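You operate a simulated robot arm through the tools that you are given. There is no shell and no other tool.

You run a simulated robot arm. Do the job below in one go: nothing can be reset, and whatever is moved stays where it is left.

## Task
Move the box from the rail shelf to the belt, release the emergency stop, reset and run it through.
Fine: the box goes ahead of the guide first; stop the belt when the counter shows 1. Set down upright: box.

The check looks at the end state, three seconds after you hand in, the way a careful person would. Anything else that was tipped, shoved, dropped, spilled or broken makes it a failure.

## Robot
A 7-joint arm with a two-finger parallel gripper, fixed in place. Base frame: the origin is at the foot of the arm, x ahead of it, y to its left, z up. Lengths are in cm, angles in rad, forces in N, time in s.
Its first joint turns from -2.897 to 2.897 rad. Payload 4.4 kg.
The TCP is the grasp point between the finger pads, 2.3 cm short of the fingertips. In the tool frame z runs along the fingers and y along their closing line. The gripper opens to 9.4 cm. The fingers are 3.8 cm wide and 1 cm thick; the gripper's body (5.4 by 9.6 cm) begins 3.9 cm behind the TCP.
Orientation is told as [roll, pitch, yaw] about the base's x, y, z axes, in that order, counted from this pose: with the fingers straight down and closing along the base's y, the tool's x points along the base's -x, its y along +y and its z along -z.

## Interface
- The arm moves only by the tool servo_tool. Its argument "plan" is a list of rows, each a list of 3 entries, a list of its own where there are three numbers: the shift along the tool's x, y, z in cm, then the turn, a rotation vector about the tool's x, y, z in degrees, then the gripper command, from -1 (fully open) to 1 (shut), values between in proportion. In form: [[[x, y, z], [wx, wy, wz], jaw], ...]. A call has 1 to 20 rows; each row is the pose to reach, as a shift and turn from the pose commanded when the call began, along the tool's axes at that moment. Rows are played at 5 a second. More than 5 cm and 0.15 rad between two rows, or a gripper value outside its range, and nothing of the call is played. Where a pose cannot be reached the arm comes as near as it can. A force on the tool above 40 N (or 10 N above the force at the start of the call, whichever is more), or a blocked arm, ends the call early, and 0.2 s more pass. The fingers move at their own pace (about 7.2 cm/s each) and stop on an object; they squeeze with about 41 N. The grip force told is the motor's: it shows also when the fingers shut on nothing. Time passes only in rows, and 0.2 s behind the last, so rows that repeat a pose let the fingers close. It gives the time, the measured TCP pose, the force on the tool (base axes), the opening and the grip force at its end, in the units of the frame above (readings bear some noise), with the torque about the TCP (base axes, N m) and any sound that the robot's microphone picked up.
- Cameras (640 x 400 px; columns grow to the right, rows downward): "scene" is fixed at [39.62, 50.51, 157.28]; the picture's right is [0.71, -0.71, 0.00], its down [-0.65, -0.66, -0.37] and it looks along [0.26, 0.26, -0.93] (base axes); focal length 214 px, centre (320, 200). "wrist" rides on the gripper at [8.6, 1.6, -7.5] in the tool frame; the picture's right is [-0.18, 0.98, 0.00], its down [-0.58, -0.11, -0.81] and it looks along [-0.79, -0.15, 0.59] (tool axes); focal length 243 px, centre (320, 200). There is no depth. A picture from a camera that has moved, and an enlarged one, comes with that camera's place and axes in the base frame and with its lens. The place of the scene camera against the robot may be out by one fixed shift of up to 1.2 cm in any direction.
- get_image(camera): a new picture of that camera. It takes no simulated time.
- inspect(camera, box): a new picture of the part [left, top, right, bottom] of that camera's present view, enlarged. It takes no simulated time.
- hand_in(): hands the job in; it is judged then, once.

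Nothing tells you positions but the pictures and the camera data. Unless the task says otherwise, let go and move clear before handing in.

The tools are called after ">>>" by a JSON object that holds its "name" and its "arguments". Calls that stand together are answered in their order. servo_tool: Moves the arm, as the interface text tells. Its arguments: {"type":"object","properties":{"plan":{"type":"array","items":{"type":"array"}}},"required":["plan"]} The other tools are called the same way: get_image (camera) takes a picture; inspect (camera, box) takes an enlarged picture of a part of a camera's view; hand_in () hands the job in.

At the start:

```text
t: 0.0
tool_pos: [67.9, 3.6, 120.59]
ee_rot: [0.0, 0.001, 0.001]
contact_force: [-0.7, -0.4, -0.3]
wrist_torque: [-0.02, -0.01, -0.04]
grip_width: 9.42
grip_force: 0.0
```

scene: 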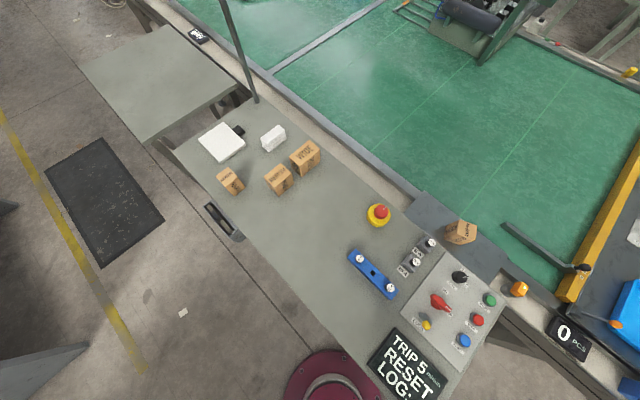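
wrist: 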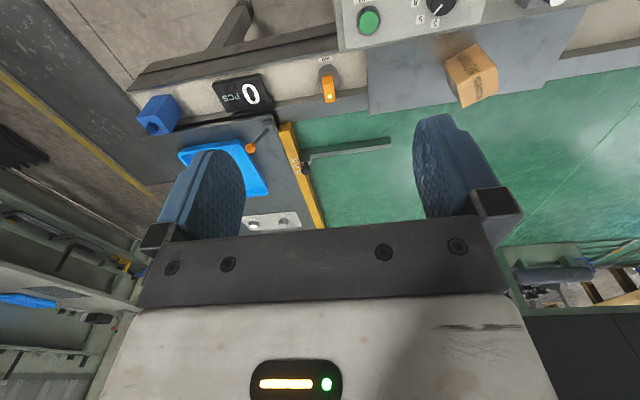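

I see a control bench with a red emergency stop, a panel of buttons and knobs, a counter showing 0, and a box on a grey plate (probably the rail shelf) next to the green belt. I'll look closer at each part before moving.

>>> {"name": "inspect", "arguments": {"camera": "scene", "box": [380, 200, 540, 300]}}

>>> {"name": "inspect", "arguments": {"camera": "scene", "box": [360, 250, 520, 350]}}

>>> {"name": "inspect", "arguments": {"camera": "scene", "box": [480, 200, 640, 300]}}

>>> {"name": "inspect", "arguments": {"camera": "scene", "box": [480, 280, 640, 380]}}

>>> {"name": "inspect", "arguments": {"camera": "scene", "box": [340, 310, 484, 400]}}

>>> {"name": "inspect", "arguments": {"camera": "wrist", "box": [340, 0, 580, 150]}}

>>> {"name": "inspect", "arguments": {"camera": "scene", "box": [180, 100, 340, 200]}}

```text
4.00 times, centred on (460, 250) of scene
camera zoom: at [39.62, 50.51, 157.28], right [0.71, -0.71, 0.0], down [-0.65, -0.66, -0.37], along [0.26, 0.26, -0.93], focal length 858 px, centre (-240, 0)
```

zoom: 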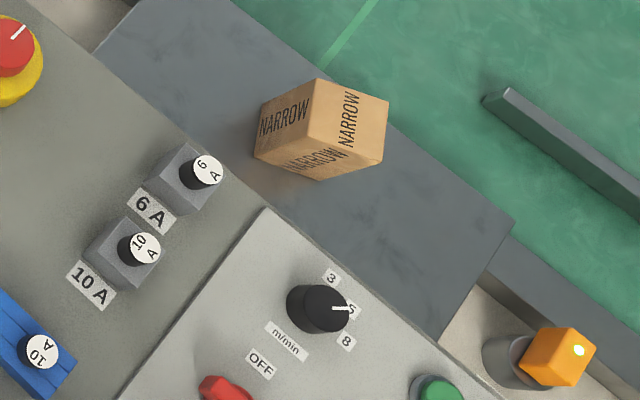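

```text
4.00 times, centred on (440, 300) of scene
camera zoom: at [39.62, 50.51, 157.28], right [0.71, -0.71, 0.0], down [-0.65, -0.66, -0.37], along [0.26, 0.26, -0.93], focal length 858 px, centre (-160, -200)
```

zoom: 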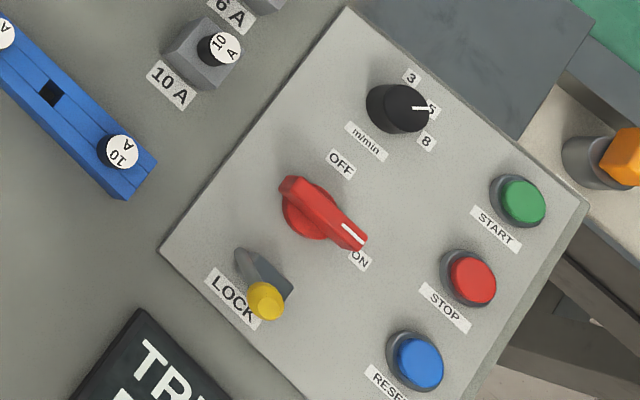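

```text
4.00 times, centred on (560, 250) of scene
camera zoom: at [39.62, 50.51, 157.28], right [0.71, -0.71, 0.0], down [-0.65, -0.66, -0.37], along [0.26, 0.26, -0.93], focal length 858 px, centre (-640, 0)
```

zoom: 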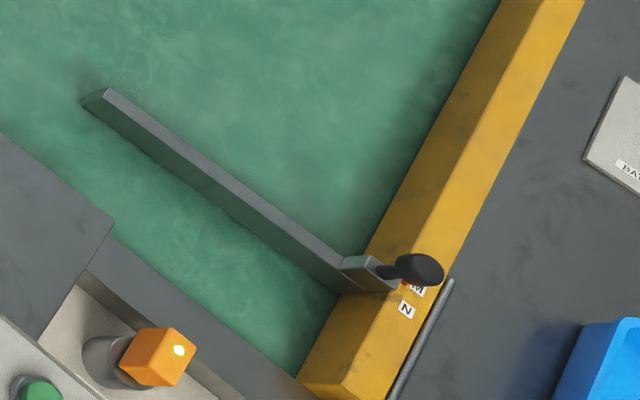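

```text
4.00 times, centred on (560, 330) of scene
camera zoom: at [39.62, 50.51, 157.28], right [0.71, -0.71, 0.0], down [-0.65, -0.66, -0.37], along [0.26, 0.26, -0.93], focal length 858 px, centre (-640, -320)
```

zoom: 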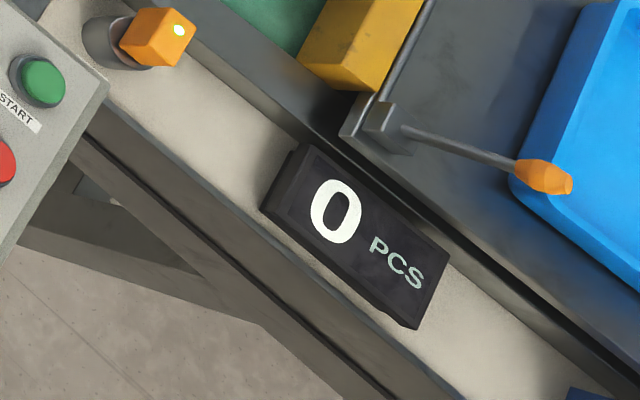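

```text
4.44 times, centred on (412, 355) of scene
camera zoom: at [39.62, 50.51, 157.28], right [0.71, -0.71, 0.0], down [-0.65, -0.66, -0.37], along [0.26, 0.26, -0.93], focal length 953 px, centre (-89, -489)
```

zoom: 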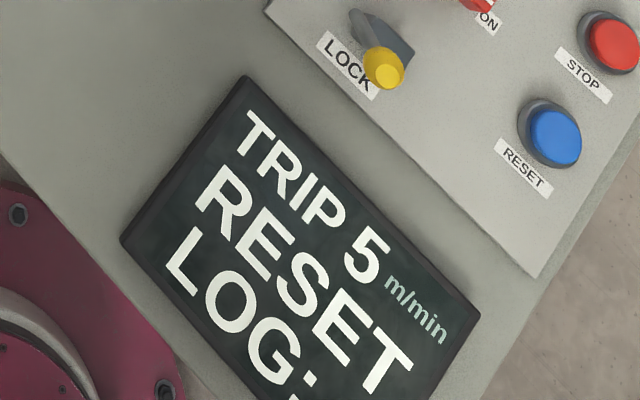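

```text
2.67 times, centred on (460, 75) of wrist
camera zoom: at [59.42, 5.3, 127.98], right [0.18, 0.98, 0.0], down [0.58, -0.11, 0.81], along [0.79, -0.15, -0.59], focal length 647 px, centre (-53, 533)
```

zoom: 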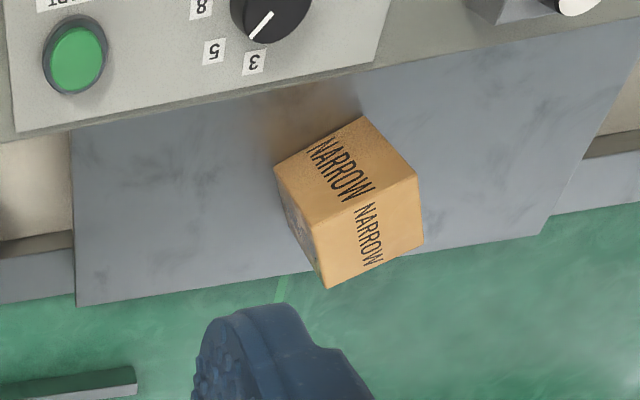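

```text
4.00 times, centred on (260, 150) of scene
camera zoom: at [39.62, 50.51, 157.28], right [0.71, -0.71, 0.0], down [-0.65, -0.66, -0.37], along [0.26, 0.26, -0.93], focal length 858 px, centre (560, 400)
```

zoom: 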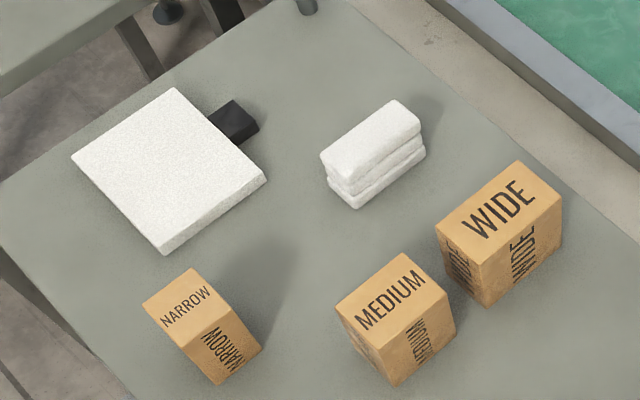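

The box top (NARROW) triangulates to about x 86, y 28, z 88 cm, so the bench is around z 80. The log display is cut off in the scene view, so I'll bring the wrist camera back over the bench to read it and the guide's labels.

>>> {"name": "servo_tool", "arguments": {"plan": [[[4, 2, 0], [0, 0, 0], -1], [[8, 4, 0], [0, 0, 0], -1], [[12, 6, 0], [0, 0, 0], -1], [[16, 8, 0], [0, 0, 0], -1], [[20, 10, 0], [0, 0, 0], -1], [[24, 12, 0], [0, 0, 0], -1], [[28, 13, 0], [0, 0, 0], -1], [[31, 13, 0], [0, 0, 0], -1], [[34, 13, 0], [0, 0, 0], -1], [[34, 13, 0], [0, 0, 0], -1]]}}

>>> {"name": "get_image", "arguments": {"camera": "wrist"}}

>>> {"name": "get_image", "arguments": {"camera": "scene"}}

```text
t: 2.2
tool_pos: [33.95, 16.69, 120.42]
ee_rot: [0.001, -0.001, 0.0]
contact_force: [0.2, -0.9, -0.3]
wrist_torque: [-0.05, -0.05, -0.01]
grip_width: 9.38
grip_force: 0.0
```

```text
taken
camera wrist: at [25.37, 18.3, 128.02], right [0.18, 0.98, 0.0], down [0.58, -0.11, 0.81], along [0.79, -0.15, -0.59], focal length 243 px, centre (320, 200)
```

wrist: 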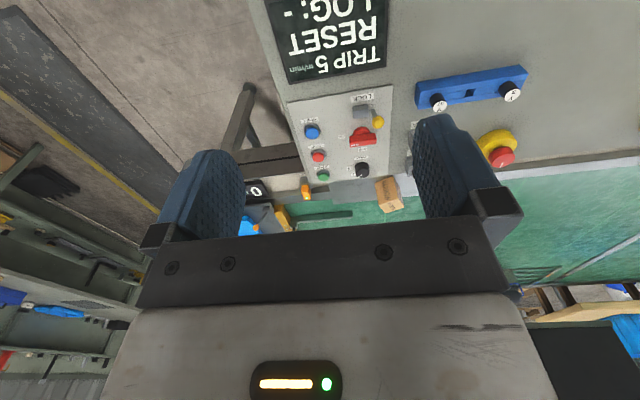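

```text
taken
```

scene: 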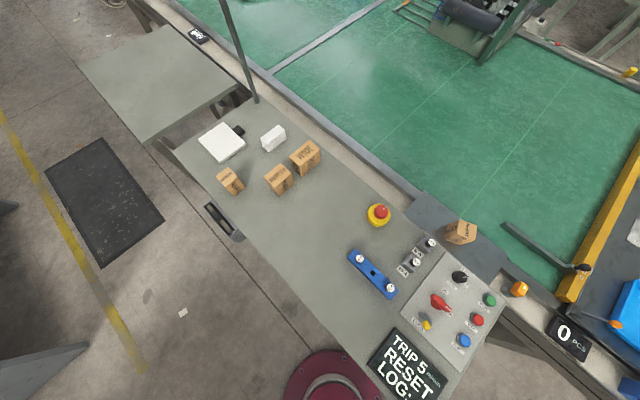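

>>> {"name": "inspect", "arguments": {"camera": "wrist", "box": [250, 0, 410, 100]}}

>>> {"name": "inspect", "arguments": {"camera": "wrist", "box": [280, 80, 420, 220]}}

>>> {"name": "inspect", "arguments": {"camera": "wrist", "box": [390, 40, 550, 180]}}

```text
4.00 times, centred on (330, 50) of wrist
camera zoom: at [25.37, 18.3, 128.02], right [0.18, 0.98, 0.0], down [0.58, -0.11, 0.81], along [0.79, -0.15, -0.59], focal length 970 px, centre (280, 800)
```

zoom: 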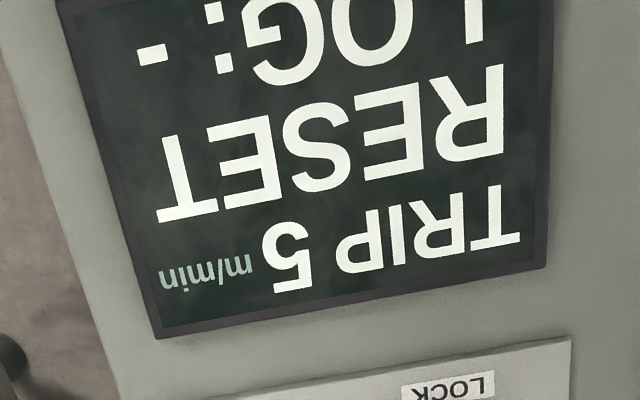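

```text
2.86 times, centred on (350, 150) of wrist
camera zoom: at [25.37, 18.3, 128.02], right [0.18, 0.98, 0.0], down [0.58, -0.11, 0.81], along [0.79, -0.15, -0.59], focal length 693 px, centre (234, 343)
```

zoom: 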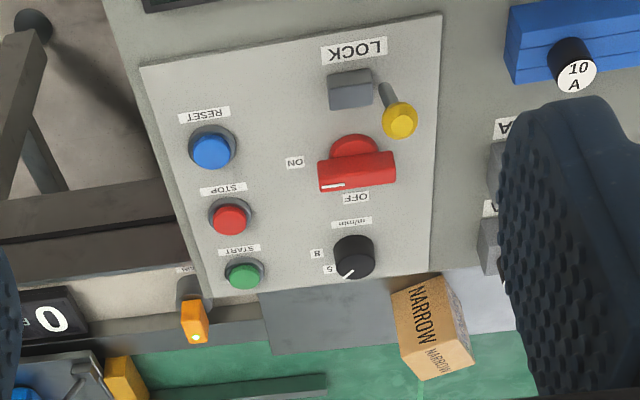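

```text
2.86 times, centred on (470, 110) of wrist
camera zoom: at [25.37, 18.3, 128.02], right [0.18, 0.98, 0.0], down [0.58, -0.11, 0.81], along [0.79, -0.15, -0.59], focal length 693 px, centre (-109, 457)
```

zoom: 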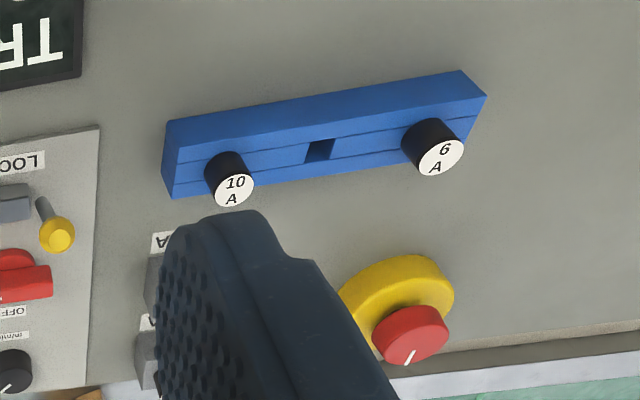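

The display reads TRIP / RESET / LOG: -, so the sequence is to release the e-stop and reset. Next I'll move the wrist camera over the belt to see the guide, its N/M labels, and the lane where the box has to go.

>>> {"name": "servo_tool", "arguments": {"plan": [[[-4, -1.6, 1], [0, 0, 0], -1], [[-8, -3.2, 2], [0, 0, 0], -1], [[-12, -4.8, 3], [0, 0, 0], -1], [[-16, -6.4, 4], [0, 0, 0], -1], [[-20, -8, 5], [0, 0, 0], -1], [[-24, -9.6, 6], [0, 0, 0], -1], [[-28, -11.2, 7], [0, 0, 0], -1], [[-32, -12.8, 8], [0, 0, 0], -1], [[-36, -14.4, 9], [0, 0, 0], -1], [[-40, -16, 10], [0, 0, 0], -1], [[-42, -16.5, 10], [0, 0, 0], -1], [[-42, -16.5, 10], [0, 0, 0], -1]]}}

>>> {"name": "get_image", "arguments": {"camera": "wrist"}}

>>> {"name": "inspect", "arguments": {"camera": "wrist", "box": [240, 60, 420, 230]}}

>>> {"name": "get_image", "arguments": {"camera": "scene"}}

```text
t: 4.8
tool_pos: [75.95, -0.06, 110.31]
ee_rot: [0.001, 0.001, 0.0]
contact_force: [0.3, -0.1, 0.1]
wrist_torque: [-0.02, 0.0, -0.01]
grip_width: 9.41
grip_force: 0.1
```

```text
taken
camera wrist: at [67.48, 1.7, 117.83], right [0.18, 0.98, 0.0], down [0.58, -0.11, 0.81], along [0.79, -0.15, -0.59], focal length 243 px, centre (320, 200)
```

wrist: 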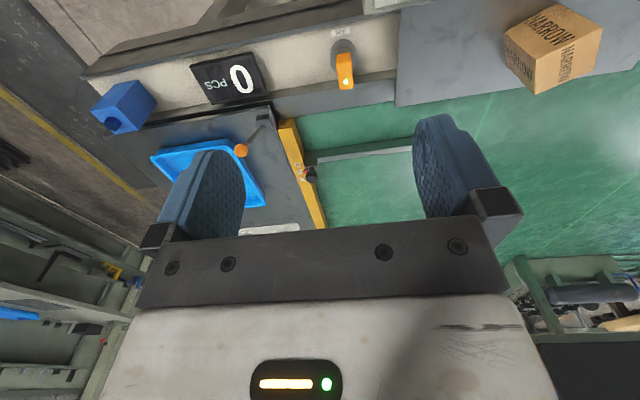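

```text
2.35 times, centred on (330, 145) of wrist
camera zoom: at [67.48, 1.7, 117.83], right [0.18, 0.98, 0.0], down [0.58, -0.11, 0.81], along [0.79, -0.15, -0.59], focal length 571 px, centre (296, 329)
```

zoom: 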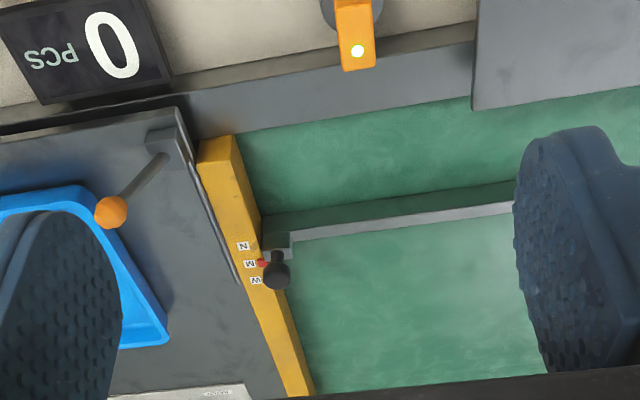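

```text
taken
```

scene: 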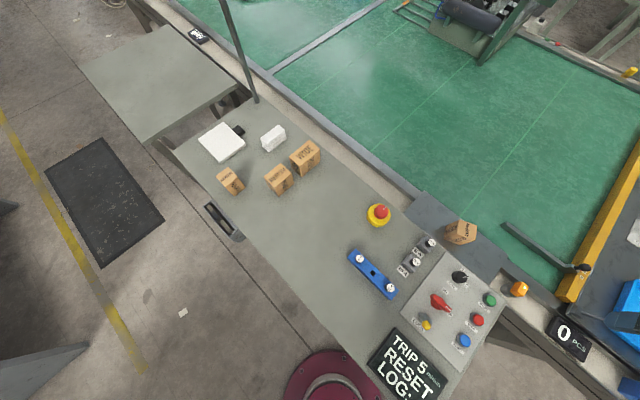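

The guide's red pointer is at M while the box is NARROW. I want to see how the lane, the yellow beam and the guide work, so I'll turn the camera to look down the belt (-y) before deciding.

>>> {"name": "servo_tool", "arguments": {"plan": [[[0, 3, 0], [0, 0, 8], -1], [[0, 6, 0], [0, 0, 16], -1], [[0, 9, 0], [0, 0, 24], -1], [[0, 12, 0], [0, 0, 32], -1], [[0, 15, 0], [0, 0, 40], -1], [[0, 18, 0], [0, 0, 48], -1], [[0, 21, 0], [0, 0, 56], -1], [[0, 24, 0], [0, 0, 64], -1], [[0, 27, 0], [0, 0, 72], -1], [[0, 30, 2], [0, 0, 80], -1], [[0, 30, 4], [0, 0, 88], -1], [[0, 30, 4], [0, 0, 88], -1]]}}

>>> {"name": "get_image", "arguments": {"camera": "wrist"}}

>>> {"name": "inspect", "arguments": {"camera": "wrist", "box": [240, 60, 420, 230]}}

```text
t: 7.4
tool_pos: [76.04, 30.03, 106.22]
ee_rot: [0.0, -0.001, -1.537]
contact_force: [0.4, 0.0, 0.3]
wrist_torque: [-0.02, -0.04, -0.01]
grip_width: 9.4
grip_force: 0.1
```

```text
taken
camera wrist: at [77.5, 38.79, 113.84], right [0.99, -0.15, 0.0], down [-0.09, -0.58, 0.81], along [-0.12, -0.8, -0.59], focal length 243 px, centre (320, 200)
```

wrist: 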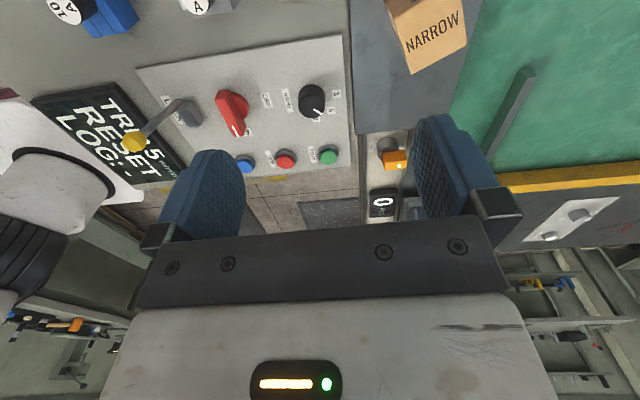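

```text
2.35 times, centred on (330, 145) of wrist
camera zoom: at [77.5, 38.79, 113.84], right [0.99, -0.15, 0.0], down [-0.09, -0.58, 0.81], along [-0.12, -0.8, -0.59], focal length 571 px, centre (296, 329)
```

zoom: 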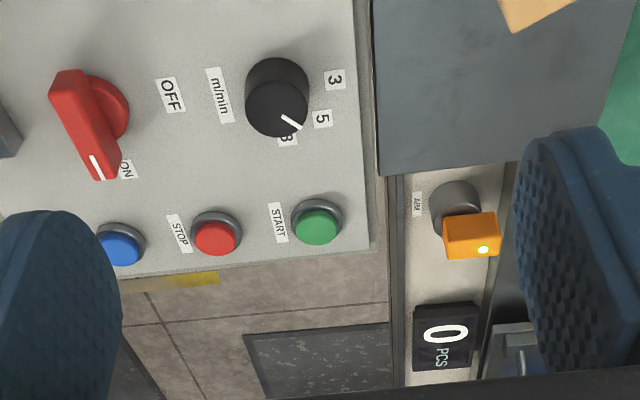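

>>> {"name": "inspect", "arguments": {"camera": "wrist", "box": [340, 110, 420, 180]}}

>>> {"name": "inspect", "arguments": {"camera": "wrist", "box": [460, 60, 640, 250]}}

>>> {"name": "inspect", "arguments": {"camera": "wrist", "box": [340, 0, 500, 120]}}

>>> {"name": "inspect", "arguments": {"camera": "scene", "box": [500, 270, 560, 310]}}

>>> {"name": "inspect", "arguments": {"camera": "scene", "box": [555, 200, 640, 340]}}

```text
5.71 times, centred on (380, 145) of wrist
camera zoom: at [77.5, 38.79, 113.84], right [0.99, -0.15, 0.0], down [-0.09, -0.58, 0.81], along [-0.12, -0.8, -0.59], focal length 1386 px, centre (-23, 514)
```

zoom: 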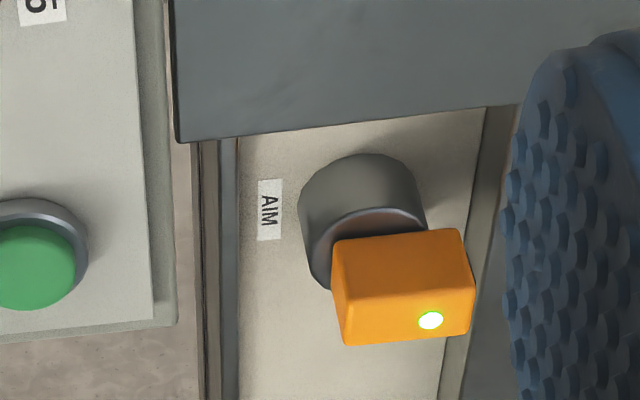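

```text
2.11 times, centred on (550, 155) of wrist
camera zoom: at [77.5, 38.79, 113.84], right [0.99, -0.15, 0.0], down [-0.09, -0.58, 0.81], along [-0.12, -0.8, -0.59], focal length 511 px, centre (-164, 295)
```

zoom: 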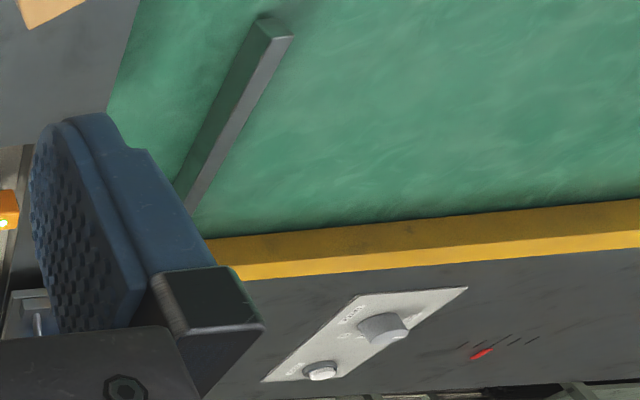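

```text
3.33 times, centred on (420, 60) of wrist
camera zoom: at [77.5, 38.79, 113.84], right [0.99, -0.15, 0.0], down [-0.09, -0.58, 0.81], along [-0.12, -0.8, -0.59], focal length 809 px, centre (-13, 667)
```

zoom: 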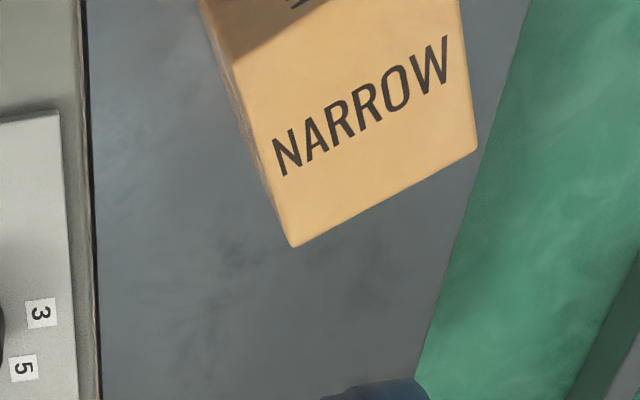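

```text
10.00 times, centred on (530, 290) of scene
camera zoom: at [39.62, 50.51, 157.28], right [0.71, -0.71, 0.0], down [-0.65, -0.66, -0.37], along [0.26, 0.26, -0.93], focal length 2145 px, centre (-1780, -700)
```

zoom: 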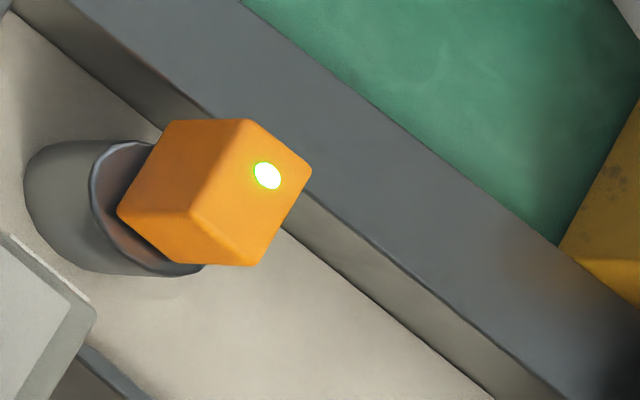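

```text
2.86 times, centred on (598, 270) of scene
camera zoom: at [39.62, 50.51, 157.28], right [0.71, -0.71, 0.0], down [-0.65, -0.66, -0.37], along [0.26, 0.26, -0.93], focal length 613 px, centre (-473, 0)
```

zoom: 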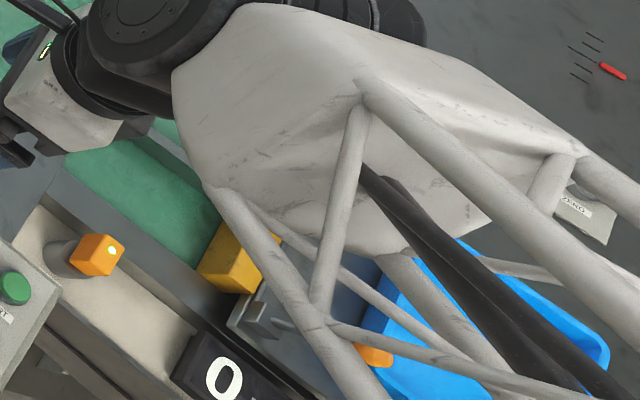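

The orange device is a photo-eye marked AIM with its LED lit, and the box is about 5.2 × 5.8 × 8 cm standing on a shelf at z≈80. Next I'll look closely at the e-stop and the guide end from the scene camera.

>>> {"name": "inspect", "arguments": {"camera": "scene", "box": [358, 195, 398, 235]}}

>>> {"name": "inspect", "arguments": {"camera": "scene", "box": [445, 280, 509, 360]}}

>>> {"name": "inspect", "arguments": {"camera": "scene", "box": [390, 170, 518, 250]}}

```text
10.00 times, centred on (378, 215) of scene
camera zoom: at [39.62, 50.51, 157.28], right [0.71, -0.71, 0.0], down [-0.65, -0.66, -0.37], along [0.26, 0.26, -0.93], focal length 2145 px, centre (-260, 50)
```

zoom: 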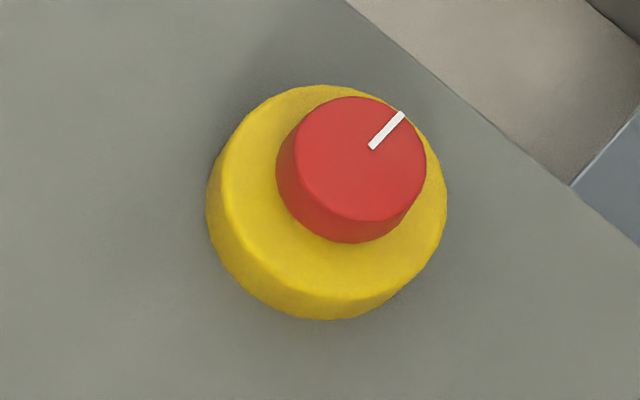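

```text
5.00 times, centred on (477, 320) of scene
camera zoom: at [39.62, 50.51, 157.28], right [0.71, -0.71, 0.0], down [-0.65, -0.66, -0.37], along [0.26, 0.26, -0.93], focal length 1072 px, centre (-465, -400)
```

zoom: 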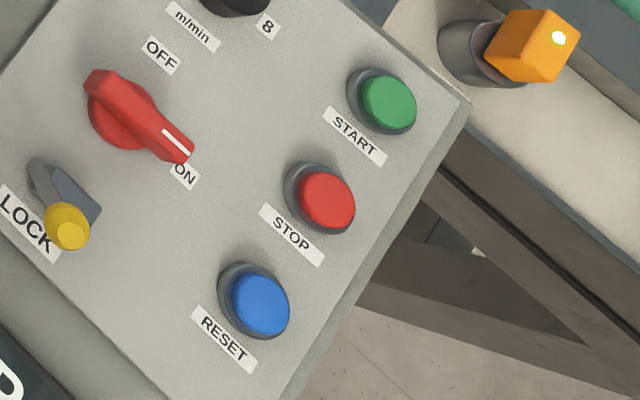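

```text
5.00 times, centred on (454, 210) of scene
camera zoom: at [39.62, 50.51, 157.28], right [0.71, -0.71, 0.0], down [-0.65, -0.66, -0.37], along [0.26, 0.26, -0.93], focal length 1072 px, centre (-350, 150)
```

zoom: 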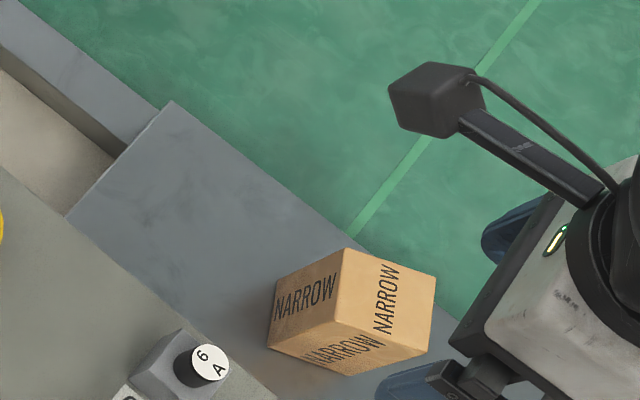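

The e-stop is a 5 cm red twist knob on a yellow base at about (71, 52, 88), with its mark pointing along +x. I'll shift the camera toward the lane to measure the belt height, the guide and the yellow beam.

>>> {"name": "servo_tool", "arguments": {"plan": [[[0, 4, 0], [0, 0, 0], -1], [[0, 8, 0], [0, 0, 0], -1], [[0, 12, 0], [0, 0, 0], -1], [[0, 12, 0], [0, 0, 0], -1]]}}

>>> {"name": "get_image", "arguments": {"camera": "wrist"}}

>>> {"name": "inspect", "arguments": {"camera": "wrist", "box": [250, 60, 410, 230]}}

>>> {"name": "inspect", "arguments": {"camera": "wrist", "box": [200, 0, 460, 120]}}

```text
t: 8.4
tool_pos: [88.17, 30.56, 106.4]
ee_rot: [0.001, -0.001, -1.536]
contact_force: [-0.8, 0.7, -0.6]
wrist_torque: [-0.01, -0.02, 0.0]
grip_width: 9.4
grip_force: 0.0
```

```text
taken
camera wrist: at [89.62, 39.4, 113.93], right [0.99, -0.15, 0.0], down [-0.09, -0.58, 0.81], along [-0.12, -0.8, -0.59], focal length 243 px, centre (320, 200)
```

wrist: 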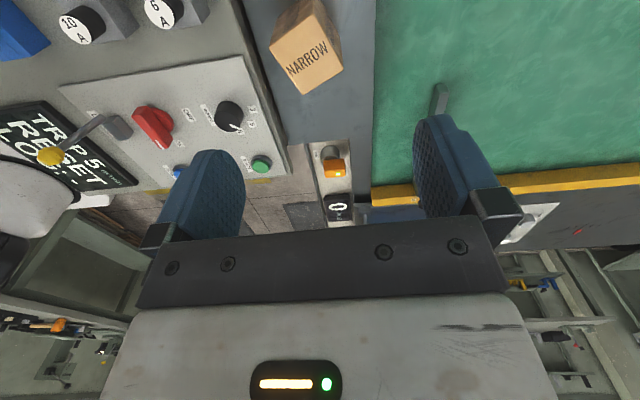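

```text
2.35 times, centred on (330, 145) of wrist
camera zoom: at [89.62, 39.4, 113.93], right [0.99, -0.15, 0.0], down [-0.09, -0.58, 0.81], along [-0.12, -0.8, -0.59], focal length 571 px, centre (296, 329)
```

zoom: 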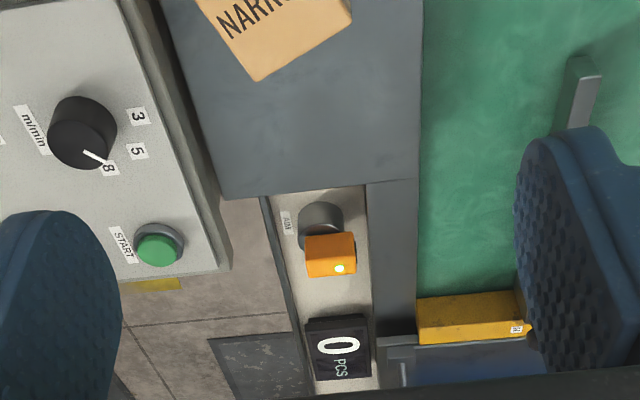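

```text
2.46 times, centred on (330, 60) of wrist
camera zoom: at [89.62, 39.4, 113.93], right [0.99, -0.15, 0.0], down [-0.09, -0.58, 0.81], along [-0.12, -0.8, -0.59], focal length 597 px, centre (295, 545)
```

zoom: 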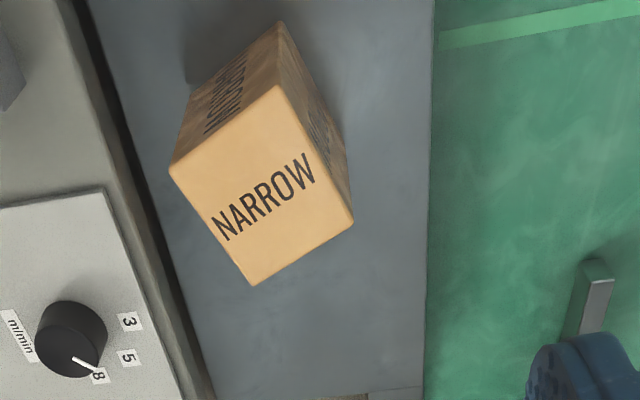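

The measurements are consistent. The shelf is at z≈80.2, the belt at z≈76.3, and the lane runs from x≈95 (rail) to 105 (guide). The guide tip is at y≈15.8, and the box is centred at (86.7, 28.4) with its faces yawed about 24°. I'll turn the tool back to a yaw of about +24° above the box to check this.

>>> {"name": "servo_tool", "arguments": {"plan": [[[-0.3, -0.4, 0], [0, 0, -8], -1], [[-0.6, -0.8, 0], [0, 0, -16], -1], [[-0.9, -1.2, 0], [0, 0, -24], -1], [[-1.2, -1.6, 0], [0, 0, -32], -1], [[-1.5, -2, 0], [0, 0, -40], -1], [[-1.8, -2.4, 0], [0, 0, -48], -1], [[-2.1, -2.8, 0], [0, 0, -56], -1], [[-2.4, -3.2, 0], [0, 0, -64], -1], [[-2.7, -3.6, 0], [0, 0, -72], -1], [[-3, -4, 0], [0, 0, -80], -1], [[-3.4, -4.1, 0], [0, 0, -88], -1], [[-3.4, -4.1, 0], [0, 0, -96], -1], [[-3.4, -4.1, 0], [0, 0, -104], -1], [[-3.4, -4.1, 0], [0, 0, -112], -1], [[-3.4, -4.1, 0], [0, 0, -112], -1]]}}

>>> {"name": "get_image", "arguments": {"camera": "wrist"}}

>>> {"name": "get_image", "arguments": {"camera": "scene"}}

```text
t: 11.6
tool_pos: [84.03, 26.96, 106.47]
ee_rot: [-0.001, 0.0, 0.422]
contact_force: [0.3, -0.5, -0.2]
wrist_torque: [0.03, 0.0, -0.01]
grip_width: 9.41
grip_force: 0.0
```

```text
taken
camera wrist: at [75.52, 24.99, 114.01], right [-0.23, 0.97, 0.0], down [0.57, 0.14, 0.81], along [0.78, 0.19, -0.59], focal length 243 px, centre (320, 200)
```

wrist: 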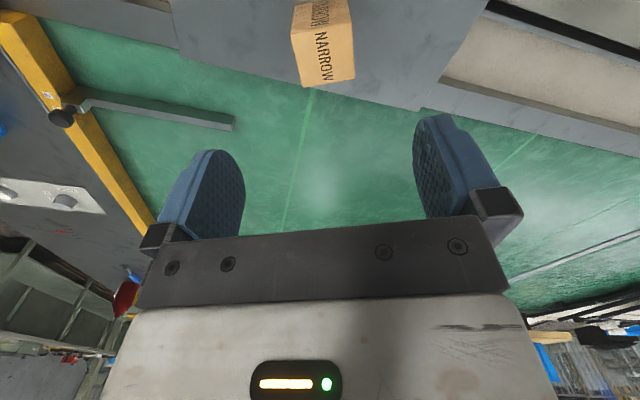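

```text
taken
```

scene: 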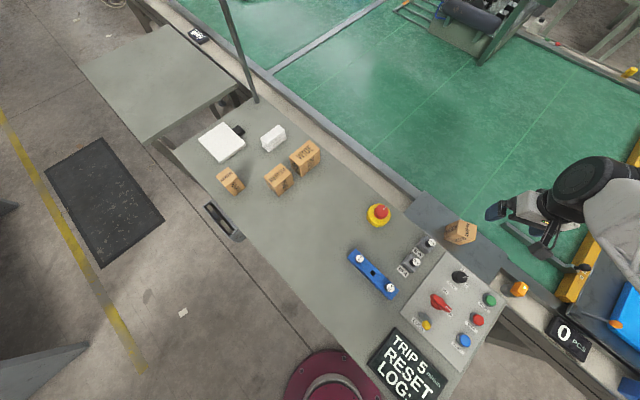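

>>> {"name": "inspect", "arguments": {"camera": "wrist", "box": [250, 0, 410, 100]}}

>>> {"name": "inspect", "arguments": {"camera": "wrist", "box": [0, 40, 256, 200]}}

```text
4.00 times, centred on (330, 50) of wrist
camera zoom: at [75.52, 24.99, 114.01], right [-0.23, 0.97, 0.0], down [0.57, 0.14, 0.81], along [0.78, 0.19, -0.59], focal length 970 px, centre (280, 800)
```

zoom: 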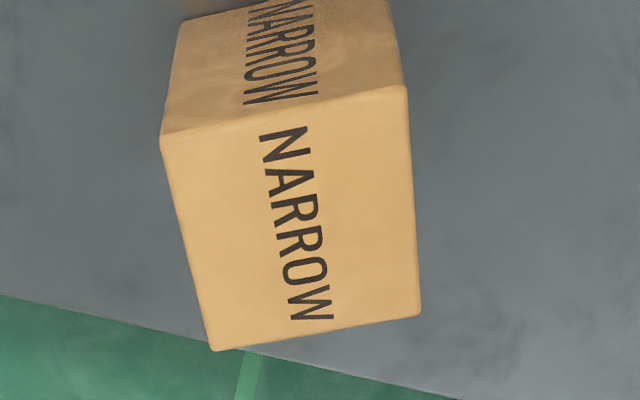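

```text
2.50 times, centred on (128, 120) of wrist
camera zoom: at [75.52, 24.99, 114.01], right [-0.23, 0.97, 0.0], down [0.57, 0.14, 0.81], along [0.78, 0.19, -0.59], focal length 606 px, centre (800, 400)
```

zoom: 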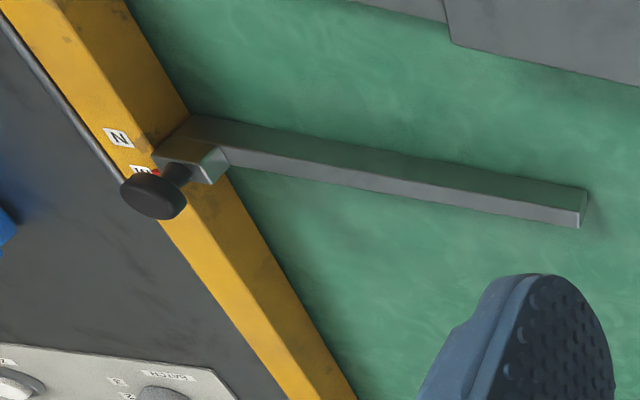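

The box's faces are yawed at 24°, it is centred at about (86.6, 28.1), and its top is at z≈87.5. The set-down spot is beyond straight-down reach, so I'll tilt the tool 15° outward, keep that tilt for both pick and place, and come down around the box.

>>> {"name": "servo_tool", "arguments": {"plan": [[[-0.5, 0, 2], [0, -7.5, 0], -1], [[-1.2, 0, 5], [0, -15, 0], -1], [[-2.3, 0, 8.5], [0, -15, 0], -1], [[-2.3, 0, 11.5], [0, -15, 0], -1], [[-2.3, 0, 11.5], [0, -15, 0], -1]]}}

>>> {"name": "get_image", "arguments": {"camera": "wrist"}}

>>> {"name": "inspect", "arguments": {"camera": "scene", "box": [400, 170, 560, 270]}}

```text
t: 12.8
tool_pos: [86.16, 28.02, 94.78]
ee_rot: [0.001, -0.261, 0.42]
contact_force: [0.3, 0.3, -0.6]
wrist_torque: [0.0, 0.02, -0.02]
grip_width: 9.43
grip_force: 0.1
```

```text
taken
camera wrist: at [76.28, 25.33, 99.76], right [-0.24, 0.97, 0.05], down [0.37, 0.04, 0.93], along [0.9, 0.24, -0.37], focal length 243 px, centre (320, 200)
```

wrist: 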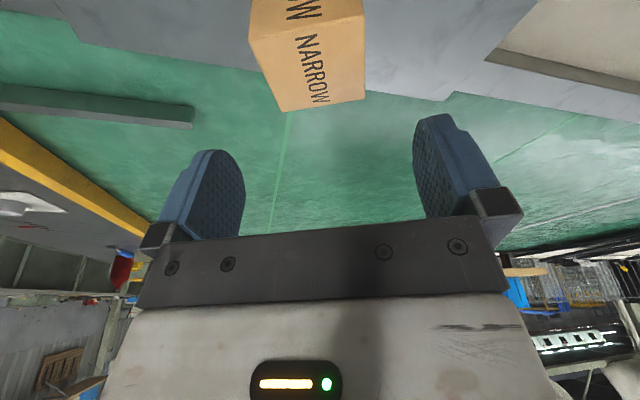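

```text
4.00 times, centred on (480, 220) of scene
camera zoom: at [39.62, 50.51, 157.28], right [0.71, -0.71, 0.0], down [-0.65, -0.66, -0.37], along [0.26, 0.26, -0.93], focal length 858 px, centre (-320, 120)
```

zoom: 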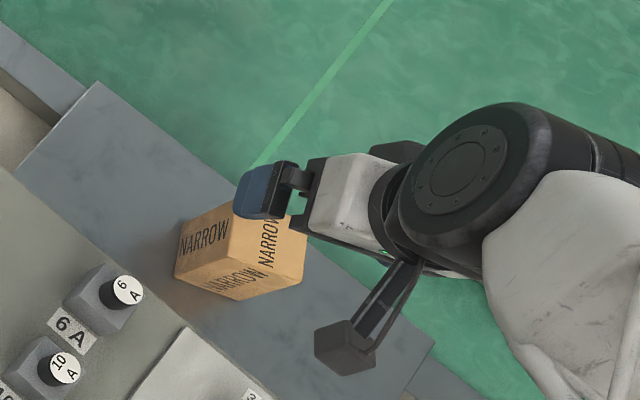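

The grasp is centred on the box. Now I'll lower the tool straight down to z≈84.6 with the fingers open, either side of the box.

>>> {"name": "servo_tool", "arguments": {"plan": [[[0.65, 0, 2.4], [0, 0, 0], -1], [[1.3, 0, 4.85], [0, 0, 0], -1], [[1.94, 0, 7.25], [0, 0, 0], -1], [[2.3, 0, 8.6], [0, 0, 0], -1], [[2.64, 0, 9.85], [0, 0, 0], -1], [[2.64, 0, 9.85], [0, 0, 0], -1]]}}

>>> {"name": "get_image", "arguments": {"camera": "wrist"}}

>>> {"name": "inspect", "arguments": {"camera": "scene", "box": [400, 170, 560, 270]}}

```text
t: 14.2
tool_pos: [86.07, 27.94, 84.66]
ee_rot: [-0.001, -0.262, 0.419]
contact_force: [-0.7, -0.3, 0.6]
wrist_torque: [0.03, -0.03, 0.02]
grip_width: 9.38
grip_force: 0.1
```

```text
taken
camera wrist: at [76.05, 25.3, 89.68], right [-0.24, 0.97, 0.05], down [0.37, 0.04, 0.93], along [0.9, 0.24, -0.37], focal length 243 px, centre (320, 200)
```

wrist: 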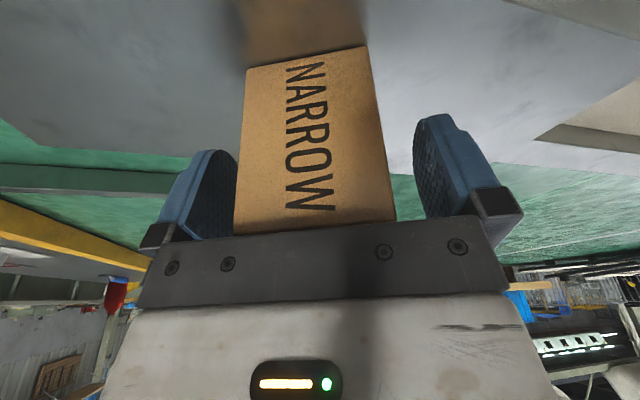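

```text
4.00 times, centred on (480, 220) of scene
camera zoom: at [39.62, 50.51, 157.28], right [0.71, -0.71, 0.0], down [-0.65, -0.66, -0.37], along [0.26, 0.26, -0.93], focal length 858 px, centre (-320, 120)
```

zoom: 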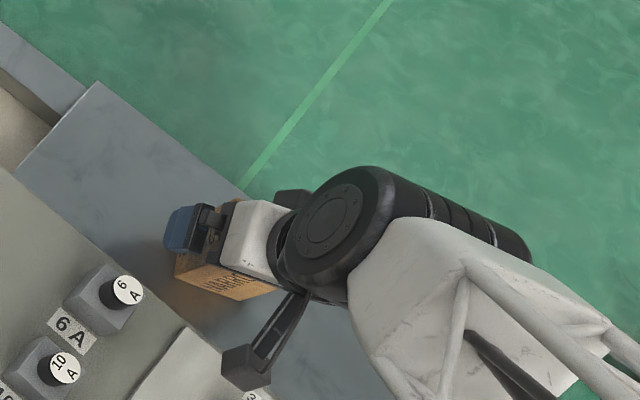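

>>> {"name": "servo_tool", "arguments": {"plan": [[[0, 0, 0], [0, 0, 0], 1], [[0, 0, 0], [0, 0, 0], 1], [[0, 0, 0], [0, 0, 0], 1], [[0, 0, 0], [0, 0, 0], 1]]}}

>>> {"name": "get_image", "arguments": {"camera": "wrist"}}

```text
t: 15.2
tool_pos: [86.05, 27.88, 84.65]
ee_rot: [0.0, -0.262, 0.42]
contact_force: [1.1, -0.8, 1.0]
wrist_torque: [0.07, -0.01, -0.03]
grip_width: 5.99
grip_force: 40.8
```

```text
taken
camera wrist: at [76.05, 25.3, 89.69], right [-0.24, 0.97, 0.05], down [0.37, 0.04, 0.93], along [0.9, 0.24, -0.37], focal length 243 px, centre (320, 200)
```

wrist: 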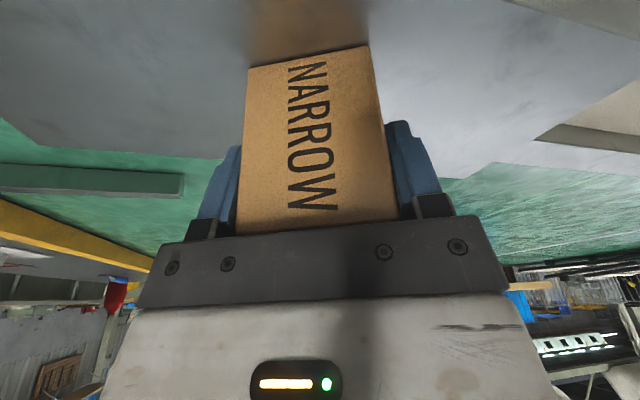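

The box is held at 6.0 cm wide. I'll lift it straight up and check the load before moving it over.

>>> {"name": "servo_tool", "arguments": {"plan": [[[-0.13, 0, -0.48], [0, 0, 0], 1], [[-0.52, 0, -1.93], [0, 0, 0], 1], [[-1.04, 0, -3.86], [0, 0, 0], 1], [[-1.55, 0, -5.8], [0, 0, 0], 1], [[-1.55, 0, -5.8], [0, 0, 0], 1]]}}

>>> {"name": "get_image", "arguments": {"camera": "wrist"}}

>>> {"name": "get_image", "arguments": {"camera": "scene"}}

```text
t: 16.4
tool_pos: [85.93, 27.96, 90.71]
ee_rot: [0.0, -0.263, 0.418]
contact_force: [-0.4, -0.2, -2.1]
wrist_torque: [0.01, 0.01, -0.02]
grip_width: 5.94
grip_force: 40.5
```

```text
taken
camera wrist: at [76.02, 25.31, 95.76], right [-0.24, 0.97, 0.05], down [0.37, 0.04, 0.93], along [0.9, 0.24, -0.37], focal length 243 px, centre (320, 200)
```

wrist: 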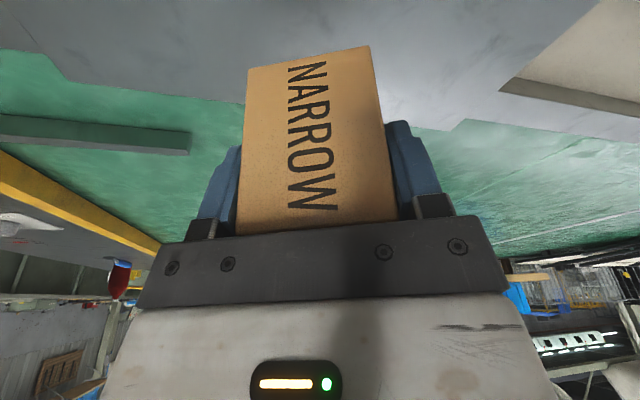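

```text
taken
```

scene: 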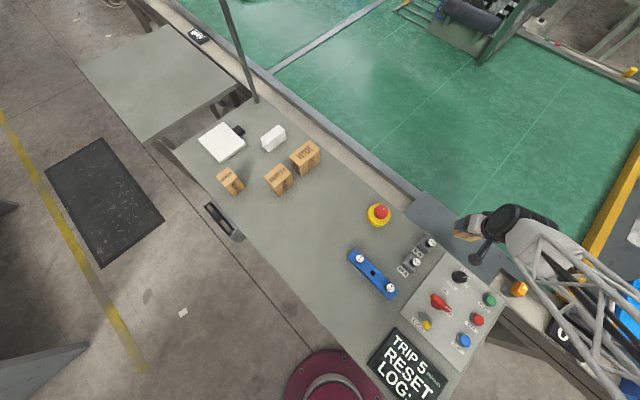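

The box weighs about 2 N and is upright. I'll carry it out over the lane upstream of the guide, turning it square to the belt on the way.

>>> {"name": "servo_tool", "arguments": {"plan": [[[-1.71, -2.1, 0.46], [1.24, 0, 4.63], 1], [[-3.42, -4.2, 0.92], [2.48, 0, 9.26], 1], [[-5.14, -6.3, 1.37], [3.72, 0, 13.89], 1], [[-6.85, -8.4, 1.83], [4.96, 0, 18.52], 1], [[-8.56, -10.49, 2.29], [6.2, 0, 23.15], 1], [[-8.56, -10.49, 2.29], [6.2, 0, 23.15], 1]]}}

>>> {"name": "get_image", "arguments": {"camera": "wrist"}}

>>> {"name": "inspect", "arguments": {"camera": "scene", "box": [440, 170, 600, 270]}}

```text
t: 17.8
tool_pos: [98.6, 22.08, 90.96]
ee_rot: [0.001, -0.262, 0.0]
contact_force: [-0.5, -0.1, -1.7]
wrist_torque: [0.03, -0.01, 0.01]
grip_width: 5.99
grip_force: 40.7
```

```text
taken
camera wrist: at [88.33, 23.67, 95.91], right [0.18, 0.98, 0.05], down [0.35, -0.11, 0.93], along [0.92, -0.15, -0.37], focal length 243 px, centre (320, 200)
```

wrist: 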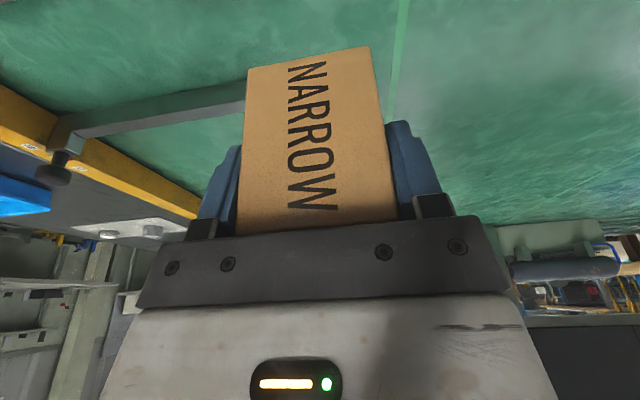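

```text
4.00 times, centred on (520, 220) of scene
camera zoom: at [39.62, 50.51, 157.28], right [0.71, -0.71, 0.0], down [-0.65, -0.66, -0.37], along [0.26, 0.26, -0.93], focal length 858 px, centre (-480, 120)
```

zoom: 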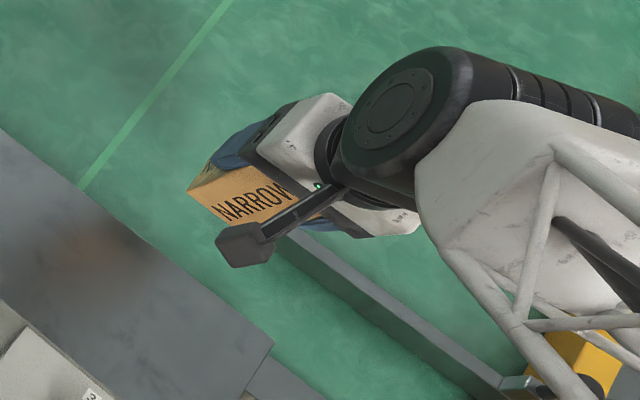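

The box is over the lane at about (99.2, 22.1), clear of the guide tip at y≈15.8. I'll lower it most of the way and then finish in small steps, watching the force.

>>> {"name": "servo_tool", "arguments": {"plan": [[[0.65, 0, 2.41], [0, 0, 0], 1], [[1.29, 0, 4.83], [0, 0, 0], 1], [[1.81, 0, 6.76], [0, 0, 0], 1], [[2.2, 0, 8.21], [0, 0, 0], 1], [[2.2, 0, 8.21], [0, 0, 0], 1]]}}

>>> {"name": "get_image", "arguments": {"camera": "wrist"}}

>>> {"name": "inspect", "arguments": {"camera": "scene", "box": [440, 190, 600, 290]}}

```text
t: 19.0
tool_pos: [98.5, 21.98, 82.18]
ee_rot: [-0.001, -0.262, 0.002]
contact_force: [0.3, 0.0, -1.7]
wrist_torque: [0.01, 0.01, 0.02]
grip_width: 5.98
grip_force: 40.9
```

```text
taken
camera wrist: at [88.3, 23.67, 87.24], right [0.18, 0.98, 0.05], down [0.35, -0.11, 0.93], along [0.92, -0.15, -0.37], focal length 243 px, centre (320, 200)
```

wrist: 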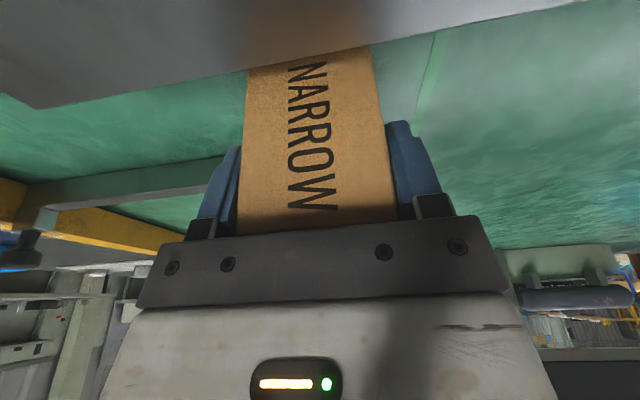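

```text
4.00 times, centred on (520, 240) of scene
camera zoom: at [39.62, 50.51, 157.28], right [0.71, -0.71, 0.0], down [-0.65, -0.66, -0.37], along [0.26, 0.26, -0.93], focal length 858 px, centre (-480, 40)
```

zoom: 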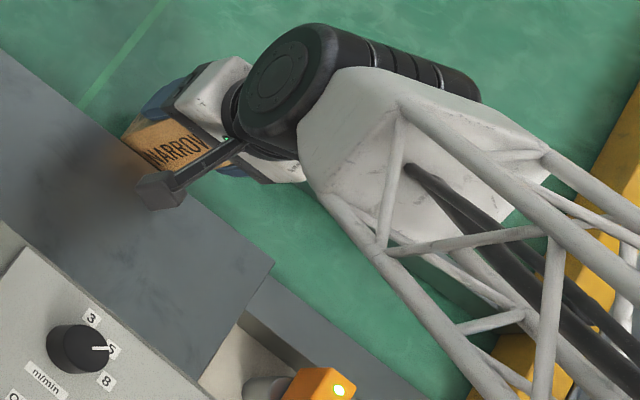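

>>> {"name": "servo_tool", "arguments": {"plan": [[[0.06, 0, 0.24], [0, 0, 0], 1], [[0.13, 0, 0.48], [0, 0, 0], 1]]}}

>>> {"name": "servo_tool", "arguments": {"plan": [[[0.04, 0, 0.145], [0, 0, 0], 1], [[0.08, 0, 0.29], [0, 0, 0], 1]]}}

```text
t: 19.6
tool_pos: [98.48, 21.91, 81.75]
ee_rot: [0.0, -0.263, 0.0]
contact_force: [-0.8, 0.6, -1.9]
wrist_torque: [0.0, 0.02, 0.0]
grip_width: 5.98
grip_force: 41.0
```

```text
t: 20.2
tool_pos: [98.43, 22.01, 81.52]
ee_rot: [0.001, -0.264, 0.0]
contact_force: [-0.4, -0.2, -1.2]
wrist_torque: [0.0, -0.01, 0.02]
grip_width: 5.99
grip_force: 41.3
```

>>> {"name": "servo_tool", "arguments": {"plan": [[[0.04, 0, 0.145], [0, 0, 0], 1], [[0.05, 0, 0.19], [0, 0, 0], 1]]}}

>>> {"name": "servo_tool", "arguments": {"plan": [[[0.04, 0, 0.145], [0, 0, 0], 1], [[0.05, 0, 0.19], [0, 0, 0], 1]]}}

```text
t: 20.8
tool_pos: [98.46, 21.95, 81.32]
ee_rot: [-0.001, -0.261, -0.001]
contact_force: [-0.5, -0.1, -1.8]
wrist_torque: [-0.05, 0.03, -0.01]
grip_width: 5.98
grip_force: 40.9
```

```text
t: 21.4
tool_pos: [98.58, 21.78, 81.06]
ee_rot: [-0.001, -0.263, 0.001]
contact_force: [0.2, -0.3, -1.0]
wrist_torque: [-0.01, 0.0, 0.0]
grip_width: 5.99
grip_force: 41.1
```

>>> {"name": "servo_tool", "arguments": {"plan": [[[0.03, 0, 0.1], [0, 0, 0], 1], [[0.05, 0, 0.19], [0, 0, 0], 1]]}}

>>> {"name": "get_image", "arguments": {"camera": "wrist"}}

```text
t: 22.0
tool_pos: [98.56, 21.93, 80.95]
ee_rot: [0.001, -0.262, -0.001]
contact_force: [0.4, 1.0, -1.2]
wrist_torque: [-0.04, 0.0, -0.02]
grip_width: 5.96
grip_force: 41.2
```

```text
taken
camera wrist: at [88.32, 23.57, 85.96], right [0.18, 0.98, 0.05], down [0.35, -0.11, 0.93], along [0.92, -0.15, -0.37], focal length 243 px, centre (320, 200)
```

wrist: 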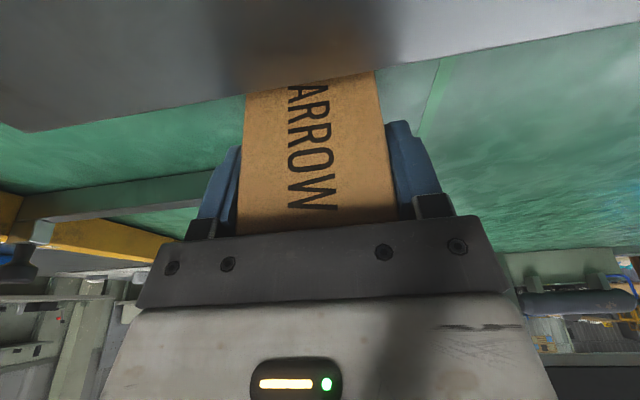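

>>> {"name": "servo_tool", "arguments": {"plan": [[[0.03, 0, 0.1], [0, 0, 0], 1], [[0.05, 0, 0.19], [0, 0, 0], 1]]}}

>>> {"name": "servo_tool", "arguments": {"plan": [[[0.03, 0, 0.1], [0, 0, 0], 1], [[0.05, 0, 0.19], [0, 0, 0], 1]]}}

```text
t: 22.6
tool_pos: [98.54, 21.94, 80.67]
ee_rot: [-0.002, -0.262, 0.001]
contact_force: [0.0, 0.6, -1.8]
wrist_torque: [0.01, 0.03, 0.01]
grip_width: 5.98
grip_force: 41.3
```

```text
t: 23.2
tool_pos: [98.58, 21.81, 80.67]
ee_rot: [0.0, -0.263, 0.0]
contact_force: [-5.2, -4.0, 12.7]
wrist_torque: [-0.19, 0.6, 0.05]
grip_width: 5.97
grip_force: 40.8
```

The box touched the belt (+12.7 N at TCP z≈80.65). I'll ease off the pressure slightly, open gently and check that it stands.

>>> {"name": "servo_tool", "arguments": {"plan": [[[-0.04, 0, -0.14], [0, 0, 0], 1], [[-0.04, 0, -0.14], [0, 0, 0], 1]]}}

>>> {"name": "servo_tool", "arguments": {"plan": [[[0, 0, 0], [0, 0, 0], -0.4], [[0, 0, 0], [0, 0, 0], -0.6], [[0, 0, 0], [0, 0, 0], -0.8], [[0, 0, 0], [0, 0, 0], -0.8]]}}

>>> {"name": "get_image", "arguments": {"camera": "wrist"}}

>>> {"name": "inspect", "arguments": {"camera": "scene", "box": [440, 190, 600, 290]}}

```text
t: 23.8
tool_pos: [98.55, 21.91, 80.74]
ee_rot: [-0.001, -0.262, 0.001]
contact_force: [-0.7, 0.9, 6.6]
wrist_torque: [0.06, -0.05, 0.01]
grip_width: 5.97
grip_force: 40.7
```

```text
t: 24.8
tool_pos: [98.61, 21.87, 80.71]
ee_rot: [0.0, -0.262, 0.0]
contact_force: [0.4, 0.3, 0.4]
wrist_torque: [-0.02, -0.01, 0.01]
grip_width: 8.45
grip_force: 0.0
```

```text
taken
camera wrist: at [88.3, 23.59, 85.66], right [0.18, 0.98, 0.05], down [0.35, -0.11, 0.93], along [0.92, -0.15, -0.37], focal length 243 px, centre (320, 200)
```

wrist: 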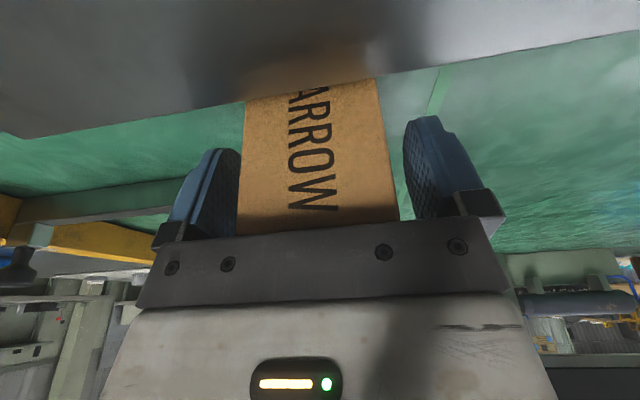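

```text
4.00 times, centred on (520, 240) of scene
camera zoom: at [39.62, 50.51, 157.28], right [0.71, -0.71, 0.0], down [-0.65, -0.66, -0.37], along [0.26, 0.26, -0.93], focal length 858 px, centre (-480, 40)
```

zoom: 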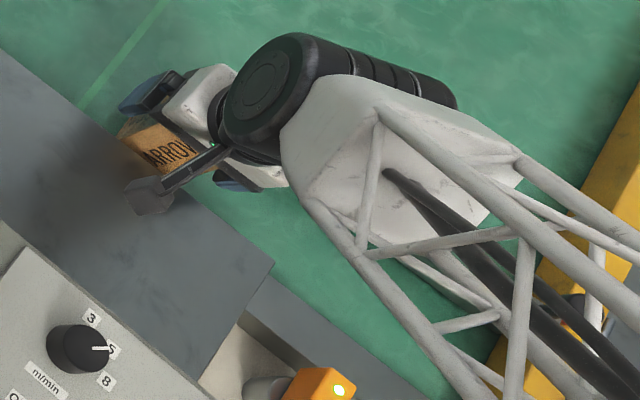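

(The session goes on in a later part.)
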